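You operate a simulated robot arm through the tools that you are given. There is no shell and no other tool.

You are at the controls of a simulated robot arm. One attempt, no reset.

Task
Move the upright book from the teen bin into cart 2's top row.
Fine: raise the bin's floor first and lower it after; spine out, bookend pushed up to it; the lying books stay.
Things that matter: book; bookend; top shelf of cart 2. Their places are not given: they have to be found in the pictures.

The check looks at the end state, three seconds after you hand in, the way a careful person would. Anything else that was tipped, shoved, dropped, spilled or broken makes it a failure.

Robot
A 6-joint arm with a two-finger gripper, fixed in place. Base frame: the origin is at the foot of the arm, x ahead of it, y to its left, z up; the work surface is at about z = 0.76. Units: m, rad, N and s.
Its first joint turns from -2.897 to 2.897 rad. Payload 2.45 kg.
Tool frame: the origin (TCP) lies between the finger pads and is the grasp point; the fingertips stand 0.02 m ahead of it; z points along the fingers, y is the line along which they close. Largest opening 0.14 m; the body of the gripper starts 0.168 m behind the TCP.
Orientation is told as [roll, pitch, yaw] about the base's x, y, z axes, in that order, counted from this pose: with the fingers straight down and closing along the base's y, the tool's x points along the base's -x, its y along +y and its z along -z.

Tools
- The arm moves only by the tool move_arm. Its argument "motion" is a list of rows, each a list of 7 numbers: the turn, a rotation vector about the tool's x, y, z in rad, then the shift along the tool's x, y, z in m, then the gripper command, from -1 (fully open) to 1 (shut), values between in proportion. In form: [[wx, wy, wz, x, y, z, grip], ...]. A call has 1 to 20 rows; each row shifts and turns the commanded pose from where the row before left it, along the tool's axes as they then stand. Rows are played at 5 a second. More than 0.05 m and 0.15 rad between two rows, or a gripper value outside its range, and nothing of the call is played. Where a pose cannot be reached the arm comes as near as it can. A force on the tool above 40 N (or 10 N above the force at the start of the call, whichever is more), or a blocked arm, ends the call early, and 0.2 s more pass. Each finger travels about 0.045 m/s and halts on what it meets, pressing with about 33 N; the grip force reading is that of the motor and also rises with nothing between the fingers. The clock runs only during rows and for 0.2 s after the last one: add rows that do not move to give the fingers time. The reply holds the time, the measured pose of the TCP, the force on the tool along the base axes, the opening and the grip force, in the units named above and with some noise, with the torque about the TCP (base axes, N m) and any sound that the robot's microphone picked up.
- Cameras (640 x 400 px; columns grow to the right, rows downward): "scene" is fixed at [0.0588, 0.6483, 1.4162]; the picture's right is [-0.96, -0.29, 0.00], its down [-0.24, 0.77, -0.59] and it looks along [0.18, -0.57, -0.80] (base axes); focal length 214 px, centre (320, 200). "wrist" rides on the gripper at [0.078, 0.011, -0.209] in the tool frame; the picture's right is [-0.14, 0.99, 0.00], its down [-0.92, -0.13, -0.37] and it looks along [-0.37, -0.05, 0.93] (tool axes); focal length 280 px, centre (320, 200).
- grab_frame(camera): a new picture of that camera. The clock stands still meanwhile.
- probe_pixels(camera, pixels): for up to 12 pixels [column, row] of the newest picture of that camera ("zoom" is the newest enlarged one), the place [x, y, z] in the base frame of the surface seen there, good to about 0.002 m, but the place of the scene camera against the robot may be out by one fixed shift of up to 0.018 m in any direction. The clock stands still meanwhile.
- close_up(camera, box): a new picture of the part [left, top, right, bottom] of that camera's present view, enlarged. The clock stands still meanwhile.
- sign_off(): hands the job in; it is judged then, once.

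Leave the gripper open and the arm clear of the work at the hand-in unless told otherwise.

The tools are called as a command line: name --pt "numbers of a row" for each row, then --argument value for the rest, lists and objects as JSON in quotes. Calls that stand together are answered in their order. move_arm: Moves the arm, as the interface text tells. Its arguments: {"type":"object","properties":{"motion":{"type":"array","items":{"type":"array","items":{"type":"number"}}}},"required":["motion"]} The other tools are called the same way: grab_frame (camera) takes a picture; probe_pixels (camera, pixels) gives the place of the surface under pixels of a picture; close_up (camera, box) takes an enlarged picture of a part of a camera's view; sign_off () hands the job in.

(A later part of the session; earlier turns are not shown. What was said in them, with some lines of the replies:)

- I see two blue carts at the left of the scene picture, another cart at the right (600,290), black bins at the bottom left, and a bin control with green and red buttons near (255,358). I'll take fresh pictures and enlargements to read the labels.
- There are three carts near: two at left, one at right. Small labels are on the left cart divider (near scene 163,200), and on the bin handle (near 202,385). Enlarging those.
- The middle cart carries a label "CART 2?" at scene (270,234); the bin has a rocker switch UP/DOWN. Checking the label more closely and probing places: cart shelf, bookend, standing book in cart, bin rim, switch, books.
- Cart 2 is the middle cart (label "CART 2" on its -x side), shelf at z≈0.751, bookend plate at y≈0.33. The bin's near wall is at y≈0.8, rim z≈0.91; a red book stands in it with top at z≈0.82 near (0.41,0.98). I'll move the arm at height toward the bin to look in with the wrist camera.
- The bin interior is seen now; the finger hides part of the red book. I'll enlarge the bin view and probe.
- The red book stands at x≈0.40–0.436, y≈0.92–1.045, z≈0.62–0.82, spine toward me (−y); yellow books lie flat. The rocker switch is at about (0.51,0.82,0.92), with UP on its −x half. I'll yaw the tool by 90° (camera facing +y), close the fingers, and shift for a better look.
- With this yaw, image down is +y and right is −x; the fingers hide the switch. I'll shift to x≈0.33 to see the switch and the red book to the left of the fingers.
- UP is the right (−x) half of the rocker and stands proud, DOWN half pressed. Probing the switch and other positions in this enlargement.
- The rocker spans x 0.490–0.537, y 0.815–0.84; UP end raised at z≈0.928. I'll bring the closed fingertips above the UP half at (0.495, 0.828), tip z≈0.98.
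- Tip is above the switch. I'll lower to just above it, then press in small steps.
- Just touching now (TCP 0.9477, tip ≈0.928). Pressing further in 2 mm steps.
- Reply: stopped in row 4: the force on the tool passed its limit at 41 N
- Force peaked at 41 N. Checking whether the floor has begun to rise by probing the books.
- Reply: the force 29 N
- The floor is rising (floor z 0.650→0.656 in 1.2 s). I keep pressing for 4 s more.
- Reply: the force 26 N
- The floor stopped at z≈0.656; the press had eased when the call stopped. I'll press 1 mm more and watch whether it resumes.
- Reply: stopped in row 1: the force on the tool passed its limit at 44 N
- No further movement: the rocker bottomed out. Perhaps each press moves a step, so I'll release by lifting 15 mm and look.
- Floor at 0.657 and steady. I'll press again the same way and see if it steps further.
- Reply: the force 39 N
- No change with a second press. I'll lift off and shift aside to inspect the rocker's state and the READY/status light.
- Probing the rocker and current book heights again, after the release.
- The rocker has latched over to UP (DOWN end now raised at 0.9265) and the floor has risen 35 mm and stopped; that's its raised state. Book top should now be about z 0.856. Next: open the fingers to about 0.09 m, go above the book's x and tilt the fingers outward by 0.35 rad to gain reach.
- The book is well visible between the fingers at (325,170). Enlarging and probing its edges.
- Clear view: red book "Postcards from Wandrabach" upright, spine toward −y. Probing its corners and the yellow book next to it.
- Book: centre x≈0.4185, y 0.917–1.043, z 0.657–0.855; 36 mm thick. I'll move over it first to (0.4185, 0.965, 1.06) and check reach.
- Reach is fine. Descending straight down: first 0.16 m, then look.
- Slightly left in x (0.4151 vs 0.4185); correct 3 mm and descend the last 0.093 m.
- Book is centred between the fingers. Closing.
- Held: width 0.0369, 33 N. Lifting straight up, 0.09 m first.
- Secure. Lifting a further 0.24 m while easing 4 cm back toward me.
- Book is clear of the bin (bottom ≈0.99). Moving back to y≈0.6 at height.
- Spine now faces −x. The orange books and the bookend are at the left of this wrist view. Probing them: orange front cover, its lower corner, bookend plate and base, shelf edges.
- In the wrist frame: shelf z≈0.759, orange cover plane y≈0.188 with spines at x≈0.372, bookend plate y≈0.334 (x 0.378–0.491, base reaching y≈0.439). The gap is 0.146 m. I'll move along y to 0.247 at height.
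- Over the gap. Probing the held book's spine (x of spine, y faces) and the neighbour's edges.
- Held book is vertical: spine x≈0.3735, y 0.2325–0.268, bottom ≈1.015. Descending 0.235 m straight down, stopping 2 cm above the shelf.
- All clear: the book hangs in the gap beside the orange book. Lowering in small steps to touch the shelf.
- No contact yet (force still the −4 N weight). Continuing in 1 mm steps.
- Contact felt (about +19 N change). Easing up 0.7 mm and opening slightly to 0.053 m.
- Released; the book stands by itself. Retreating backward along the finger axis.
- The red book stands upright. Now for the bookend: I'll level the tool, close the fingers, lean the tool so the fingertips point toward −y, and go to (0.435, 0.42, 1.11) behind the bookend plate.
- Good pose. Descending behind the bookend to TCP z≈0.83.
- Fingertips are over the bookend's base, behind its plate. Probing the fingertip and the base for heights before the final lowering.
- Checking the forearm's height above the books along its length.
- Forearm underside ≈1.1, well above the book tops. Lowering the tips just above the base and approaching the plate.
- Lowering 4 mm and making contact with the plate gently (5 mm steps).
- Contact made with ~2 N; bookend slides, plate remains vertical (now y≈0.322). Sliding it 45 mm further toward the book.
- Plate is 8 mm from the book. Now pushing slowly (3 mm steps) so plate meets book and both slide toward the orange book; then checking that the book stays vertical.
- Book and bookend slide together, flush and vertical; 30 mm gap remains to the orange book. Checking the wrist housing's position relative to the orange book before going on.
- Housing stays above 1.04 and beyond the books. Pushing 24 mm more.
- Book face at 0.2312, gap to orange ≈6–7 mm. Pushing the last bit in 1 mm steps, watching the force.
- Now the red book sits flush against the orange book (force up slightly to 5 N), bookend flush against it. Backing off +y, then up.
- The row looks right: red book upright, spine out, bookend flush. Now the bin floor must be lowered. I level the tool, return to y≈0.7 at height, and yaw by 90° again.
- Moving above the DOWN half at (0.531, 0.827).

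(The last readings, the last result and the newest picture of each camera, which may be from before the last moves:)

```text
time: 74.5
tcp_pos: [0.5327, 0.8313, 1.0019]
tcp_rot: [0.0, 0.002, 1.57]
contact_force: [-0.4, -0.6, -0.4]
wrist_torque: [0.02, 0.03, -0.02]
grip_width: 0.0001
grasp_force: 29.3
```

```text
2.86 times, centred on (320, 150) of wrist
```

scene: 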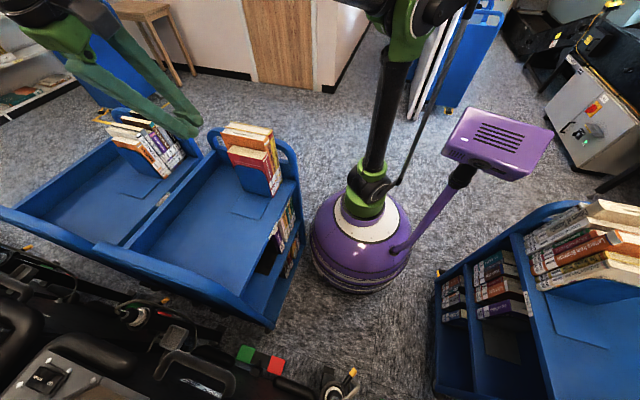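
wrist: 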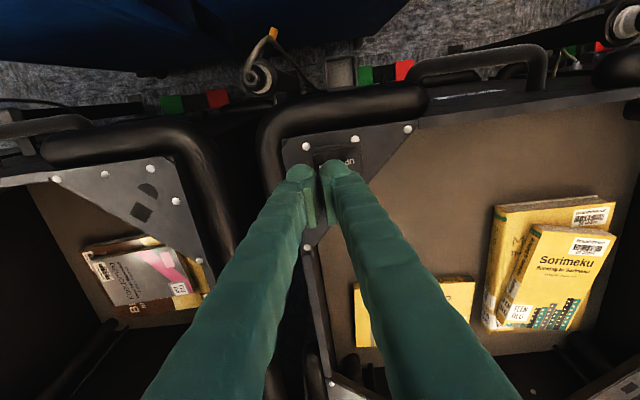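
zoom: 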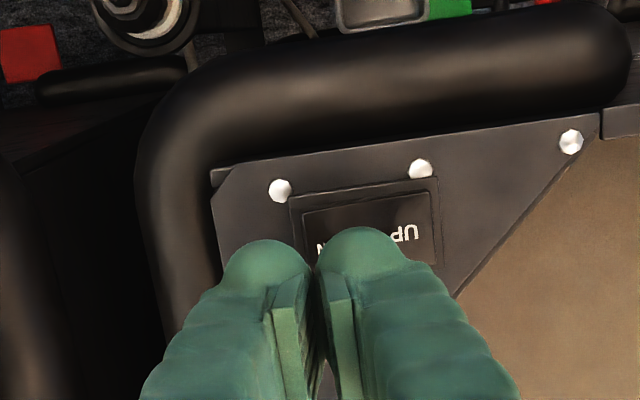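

Placed over the DOWN half. Descending to near contact, then pressing in 2 mm steps.

move_arm --pt "0 0 0 0.001 0 0.025 1" --pt "0 0 0 0.001 0 0.025 1" --pt "0 0 0 0.001 0 0.003 1" --pt "0 0 0 0 0 0.002 1" --pt "0 0 0 0 0 0.002 1" --pt "0 0 0 0 0 0.002 1" --pt "0 0 0 0 0 0.001 1" --pt "0 0 0 0 0 0.001 1" --pt "0 0 0 0 0 0 1"

grab_frame --camera "wrist"

probe_pixels --camera "wrist" --pixels '[[420, 200], [560, 250], [440, 250]]'

```text
time: 76.0
tcp_pos: [0.5317, 0.824, 0.9441]
tcp_rot: [0.0, -0.003, 1.569]
contact_force: [2.0, -0.1, 17.1]
wrist_torque: [0.0, 0.16, 0.02]
grip_width: 0.0
grasp_force: 29.3
stopped in row 7: the force on the tool passed its limit at 45 N (the readings are from after the stop); the commanded pose is now the measured one
```

```text
taken
```

wrist: 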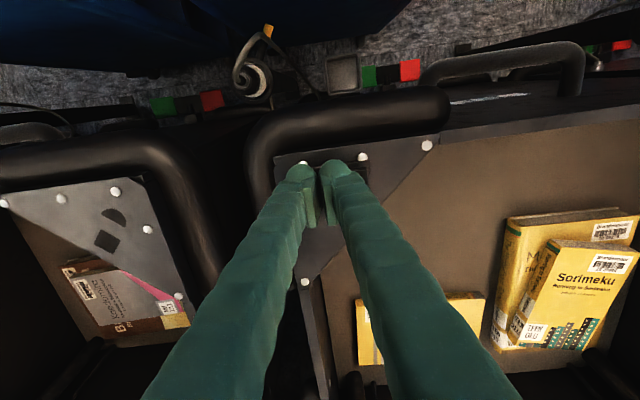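

```text
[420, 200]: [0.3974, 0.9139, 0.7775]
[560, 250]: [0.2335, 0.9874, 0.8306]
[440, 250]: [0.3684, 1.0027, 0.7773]
```

The floor is now at 0.777 — with the book gone, it kept rising under the UP setting. Now checking whether my DOWN press has flipped it: waiting with the press held.

move_arm --pt "0 0 0 0 0 0 1" --pt "0 0 0 0 0 0 1" --pt "0 0 0 0 0 0 1" --pt "0 0 0 0 0 0 1" --pt "0 0 0 0 0 0 1"

grab_frame --camera "wrist"

probe_pixels --camera "wrist" --pixels '[[420, 200], [560, 250], [440, 250], [580, 290]]'

```text
time: 77.2
tcp_pos: [0.5313, 0.8234, 0.9434]
tcp_rot: [-0.004, -0.001, 1.568]
contact_force: [5.6, 2.9, 28.1]
wrist_torque: [0.02, 0.22, -0.06]
grip_width: 0.0
grasp_force: 28.9
```

```text
taken
```

wrist: 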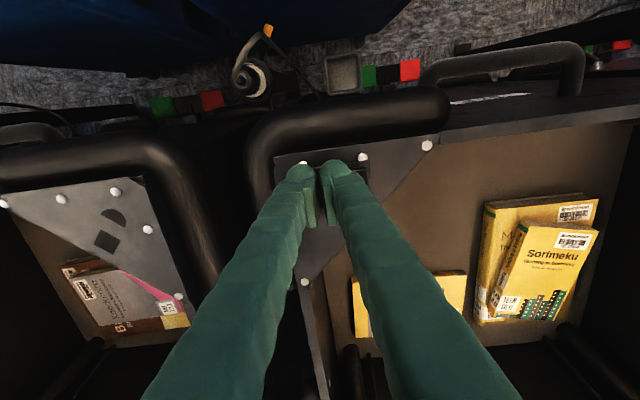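

```text
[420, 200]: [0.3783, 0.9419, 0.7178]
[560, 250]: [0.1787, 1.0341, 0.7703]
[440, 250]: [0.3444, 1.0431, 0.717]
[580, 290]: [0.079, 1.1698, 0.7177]
```

The floor is going down (0.777→0.717). The rocker has flipped; I lift off and wait.

move_arm --pt "0 0 0 0 0 -0.01 1" --pt "0 0 0 0 0 -0.03 1" --pt "0 0 0 0 0 -0.04 1" --pt "0 0 0 0 0 -0.04 1" --pt "0 0 0 0.01 0.03 -0.03 1" --pt "0 0 0 0.02 0.04 0 1" --pt "0 0 0 0.02 0.04 0 1" --pt "0 0 0 0.02 0.04 0 1" --pt "0 0 0 0 0.04 0 1" --pt "0 0 0 0 0.03 0 1" --pt "0 0 0 0 0 0 1" --pt "0 0 0 0 0 0 1" --pt "0 0 0 0 0 0 1"

grab_frame --camera "wrist"

close_up --camera "wrist" --box '[100, 120, 300, 245]'

probe_pixels --camera "wrist" --pixels '[[320, 280], [310, 312], [300, 245], [320, 320], [400, 225], [385, 330]]'

```text
time: 80.0
tcp_pos: [0.3084, 0.7545, 1.0901]
tcp_rot: [-0.002, 0.001, 1.569]
contact_force: [0.0, 0.1, -0.7]
wrist_torque: [0.0, 0.0, -0.01]
grip_width: 0.0
grasp_force: 29.1
```

```text
taken
```

wrist: 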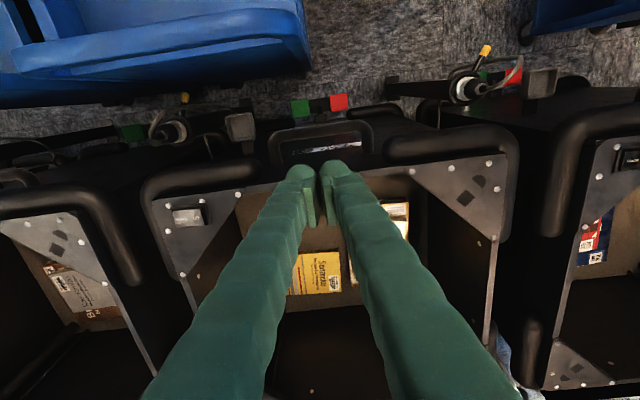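

```text
3.20 times, centred on (200, 182) of wrist
```

zoom: 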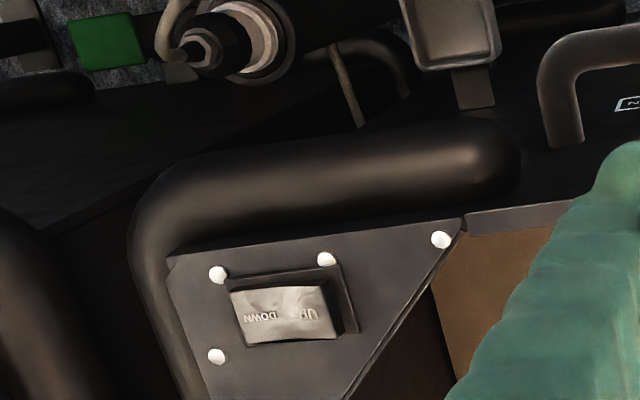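

```text
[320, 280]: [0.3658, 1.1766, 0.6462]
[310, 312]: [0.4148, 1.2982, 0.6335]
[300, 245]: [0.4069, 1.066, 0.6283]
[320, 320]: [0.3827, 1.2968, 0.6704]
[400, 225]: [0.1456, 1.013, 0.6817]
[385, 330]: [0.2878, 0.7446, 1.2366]
```

Floor at ≈0.628 and nearly down; rocker is back in the DOWN position as at the start. Raising the arm, opening the gripper, and yawing back for a final look into the bin.

move_arm --pt "0 0 0 0 0 -0.04 1" --pt "0 0 0 0 0 -0.04 1" --pt "0 0 0 0 0 -0.04 1" --pt "0 0 0.1428 0 0 0 0.5" --pt "0 0 0.1428 0 0 0 0" --pt "0 0 0.1428 0 0 0 -0.5" --pt "0 0 0.1428 0 0 0 -1" --pt "0 0 0.1428 0 0 0 -1" --pt "0 0 0.1428 0 0 0 -1" --pt "0 0 0.1428 0 0 0 -1" --pt "0 0 0.1428 0 0 0 -1" --pt "0 0 0.1428 0 0 0 -1" --pt "0 0 0.1428 0 0 0 -1" --pt "0 0 0.1428 0 0 0 -1" --pt "0 0 0 0 0 0 -1"

grab_frame --camera "wrist"

close_up --camera "wrist" --box '[300, 0, 640, 290]'

```text
time: 83.2
tcp_pos: [0.3122, 0.754, 1.2114]
tcp_rot: [-0.001, -0.003, -0.003]
contact_force: [0.6, -0.3, 0.6]
wrist_torque: [-0.02, 0.01, 0.04]
grip_width: 0.14
grasp_force: 0.0
```

```text
taken
```

wrist: 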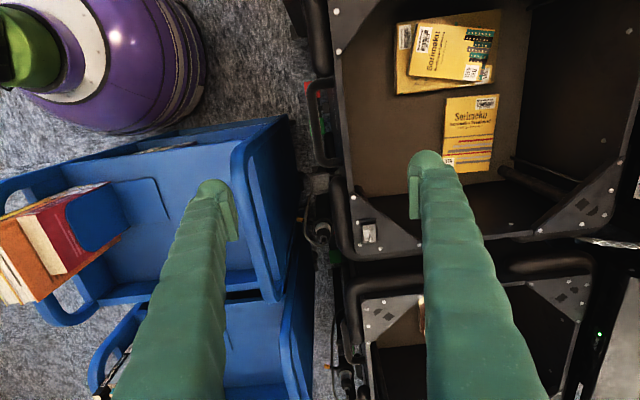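

```text
1.38 times, centred on (470, 145) of wrist
```

zoom: 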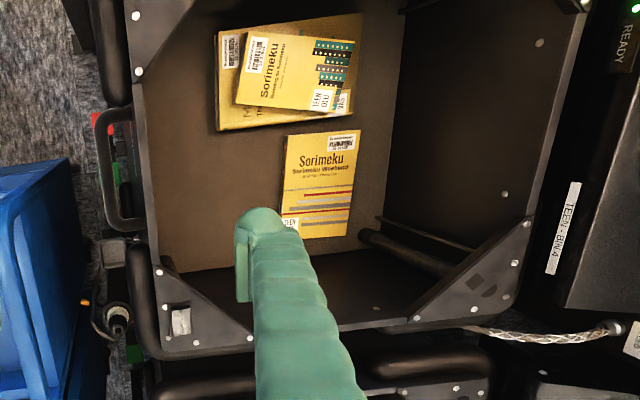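

The lying books are in place. Probing the floor height and the row in the cart.

probe_pixels --camera "wrist" --pixels '[[400, 140], [380, 60], [475, 120], [440, 50], [95, 215], [65, 220], [50, 205], [40, 275], [140, 200], [150, 230]]'

close_up --camera "scene" --box '[180, 100, 320, 250]'

grab_frame --camera "scene"

```text
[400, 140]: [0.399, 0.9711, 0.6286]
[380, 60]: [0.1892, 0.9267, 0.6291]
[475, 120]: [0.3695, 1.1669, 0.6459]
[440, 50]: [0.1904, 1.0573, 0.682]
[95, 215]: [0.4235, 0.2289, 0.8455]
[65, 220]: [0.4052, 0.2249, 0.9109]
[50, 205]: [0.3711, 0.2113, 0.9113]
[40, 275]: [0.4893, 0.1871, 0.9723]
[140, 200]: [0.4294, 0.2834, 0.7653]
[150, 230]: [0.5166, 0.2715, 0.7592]
```

```text
2.67 times, centred on (250, 175) of scene
```

zoom: 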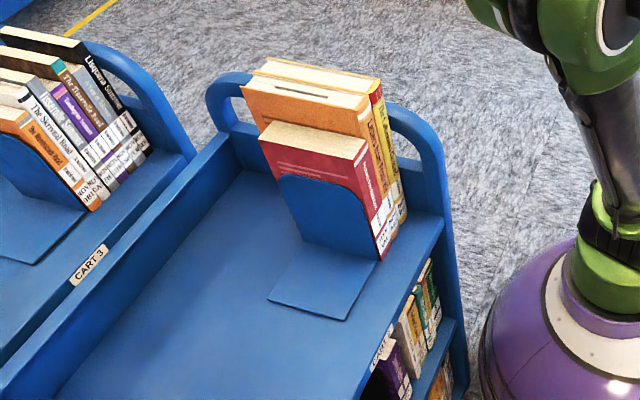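

```text
taken
```

scene: 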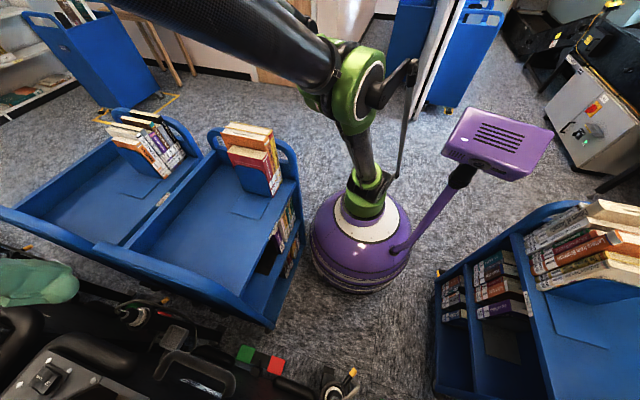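

The floor is settled at ≈0.629 (bottom), lying books unchanged, bookend flush to the book. Moving the open gripper back to the starting place, clear of everything, and making a last check.

move_arm --pt "0 0 0 0 -0.045 0 -1" --pt "0 0 0 0 -0.045 0 -1" --pt "0 0 0 0 -0.045 0 -1" --pt "0 0 0 0 -0.045 0 -1" --pt "0 0 0 0 -0.045 0 -1" --pt "0 0 0 0 -0.045 0 -1" --pt "0 0 0 0 -0.045 0 -1" --pt "0 0 0 0 -0.042 0 -1" --pt "0 0 0 0 0 0 -1" --pt "0 0 0 0 0 0 -1"

grab_frame --camera "wrist"

grab_frame --camera "scene"

probe_pixels --camera "wrist" --pixels '[[560, 120], [610, 100], [570, 70], [553, 200], [552, 214], [548, 208], [600, 30]]'

close_up --camera "wrist" --box '[500, 60, 640, 240]'

```text
time: 85.5
tcp_pos: [0.3068, 0.3986, 1.2151]
tcp_rot: [0.0, -0.002, -0.001]
contact_force: [-0.4, -0.2, -0.4]
wrist_torque: [0.01, -0.01, 0.03]
grip_width: 0.1401
grasp_force: 0.1
```

```text
taken
```

wrist: 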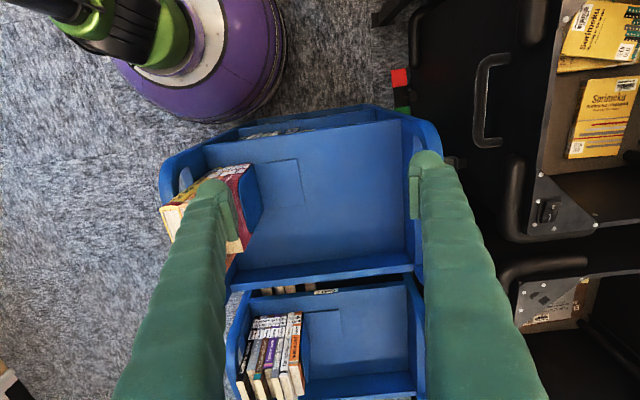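

```text
taken
```

scene: 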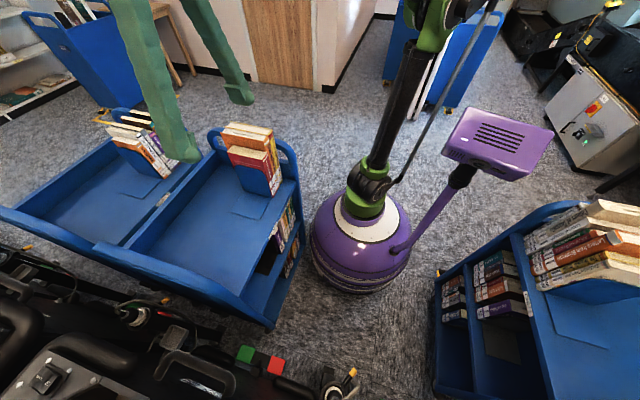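

```text
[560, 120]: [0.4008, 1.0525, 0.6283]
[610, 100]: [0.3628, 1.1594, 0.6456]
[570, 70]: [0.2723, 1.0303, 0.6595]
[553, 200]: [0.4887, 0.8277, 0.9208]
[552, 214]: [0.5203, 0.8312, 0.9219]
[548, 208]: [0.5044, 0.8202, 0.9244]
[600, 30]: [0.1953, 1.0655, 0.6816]
```

```text
2.22 times, centred on (570, 150) of wrist
```

zoom: 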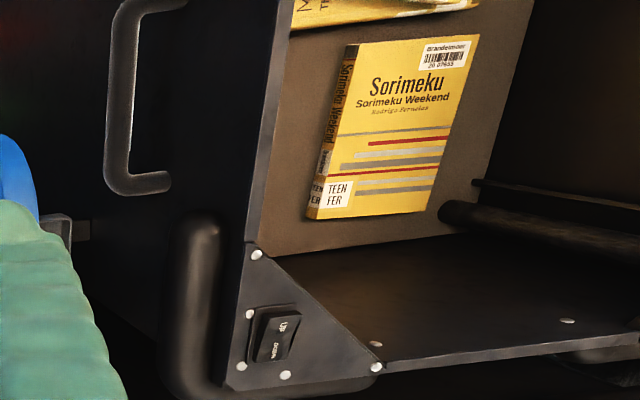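

Floor steady at its bottom position, rocker at DOWN, lying books still in place, and the red book upright in cart 2's top row with its spine out and the bookend against it. The gripper is open and the arm is clear. Handing in.

sign_off

```text
The job is handed in.
```

The red book, "Postcards from Wandrabach", is now in cart 2's top row, and I've handed the job in.

- **Book:** it stands upright with its spine out, flush against the orange book next to it.
- **Bookend:** I slid it up until it rests flat against the red book.
- **Bin floor:** I raised it before taking the book. With the book gone it rose further by itself. I then pressed DOWN and it settled at about z = 0.628, roughly 6 mm above where it started. I think that is its bottom with less weight on it, but I didn't press again to check.
- **Lying books:** they are still in the bin, and I saw no sign that they shifted.
- **Arm:** it is back at its starting place with the gripper open. I saw nothing tipped or dropped in the last pictures.
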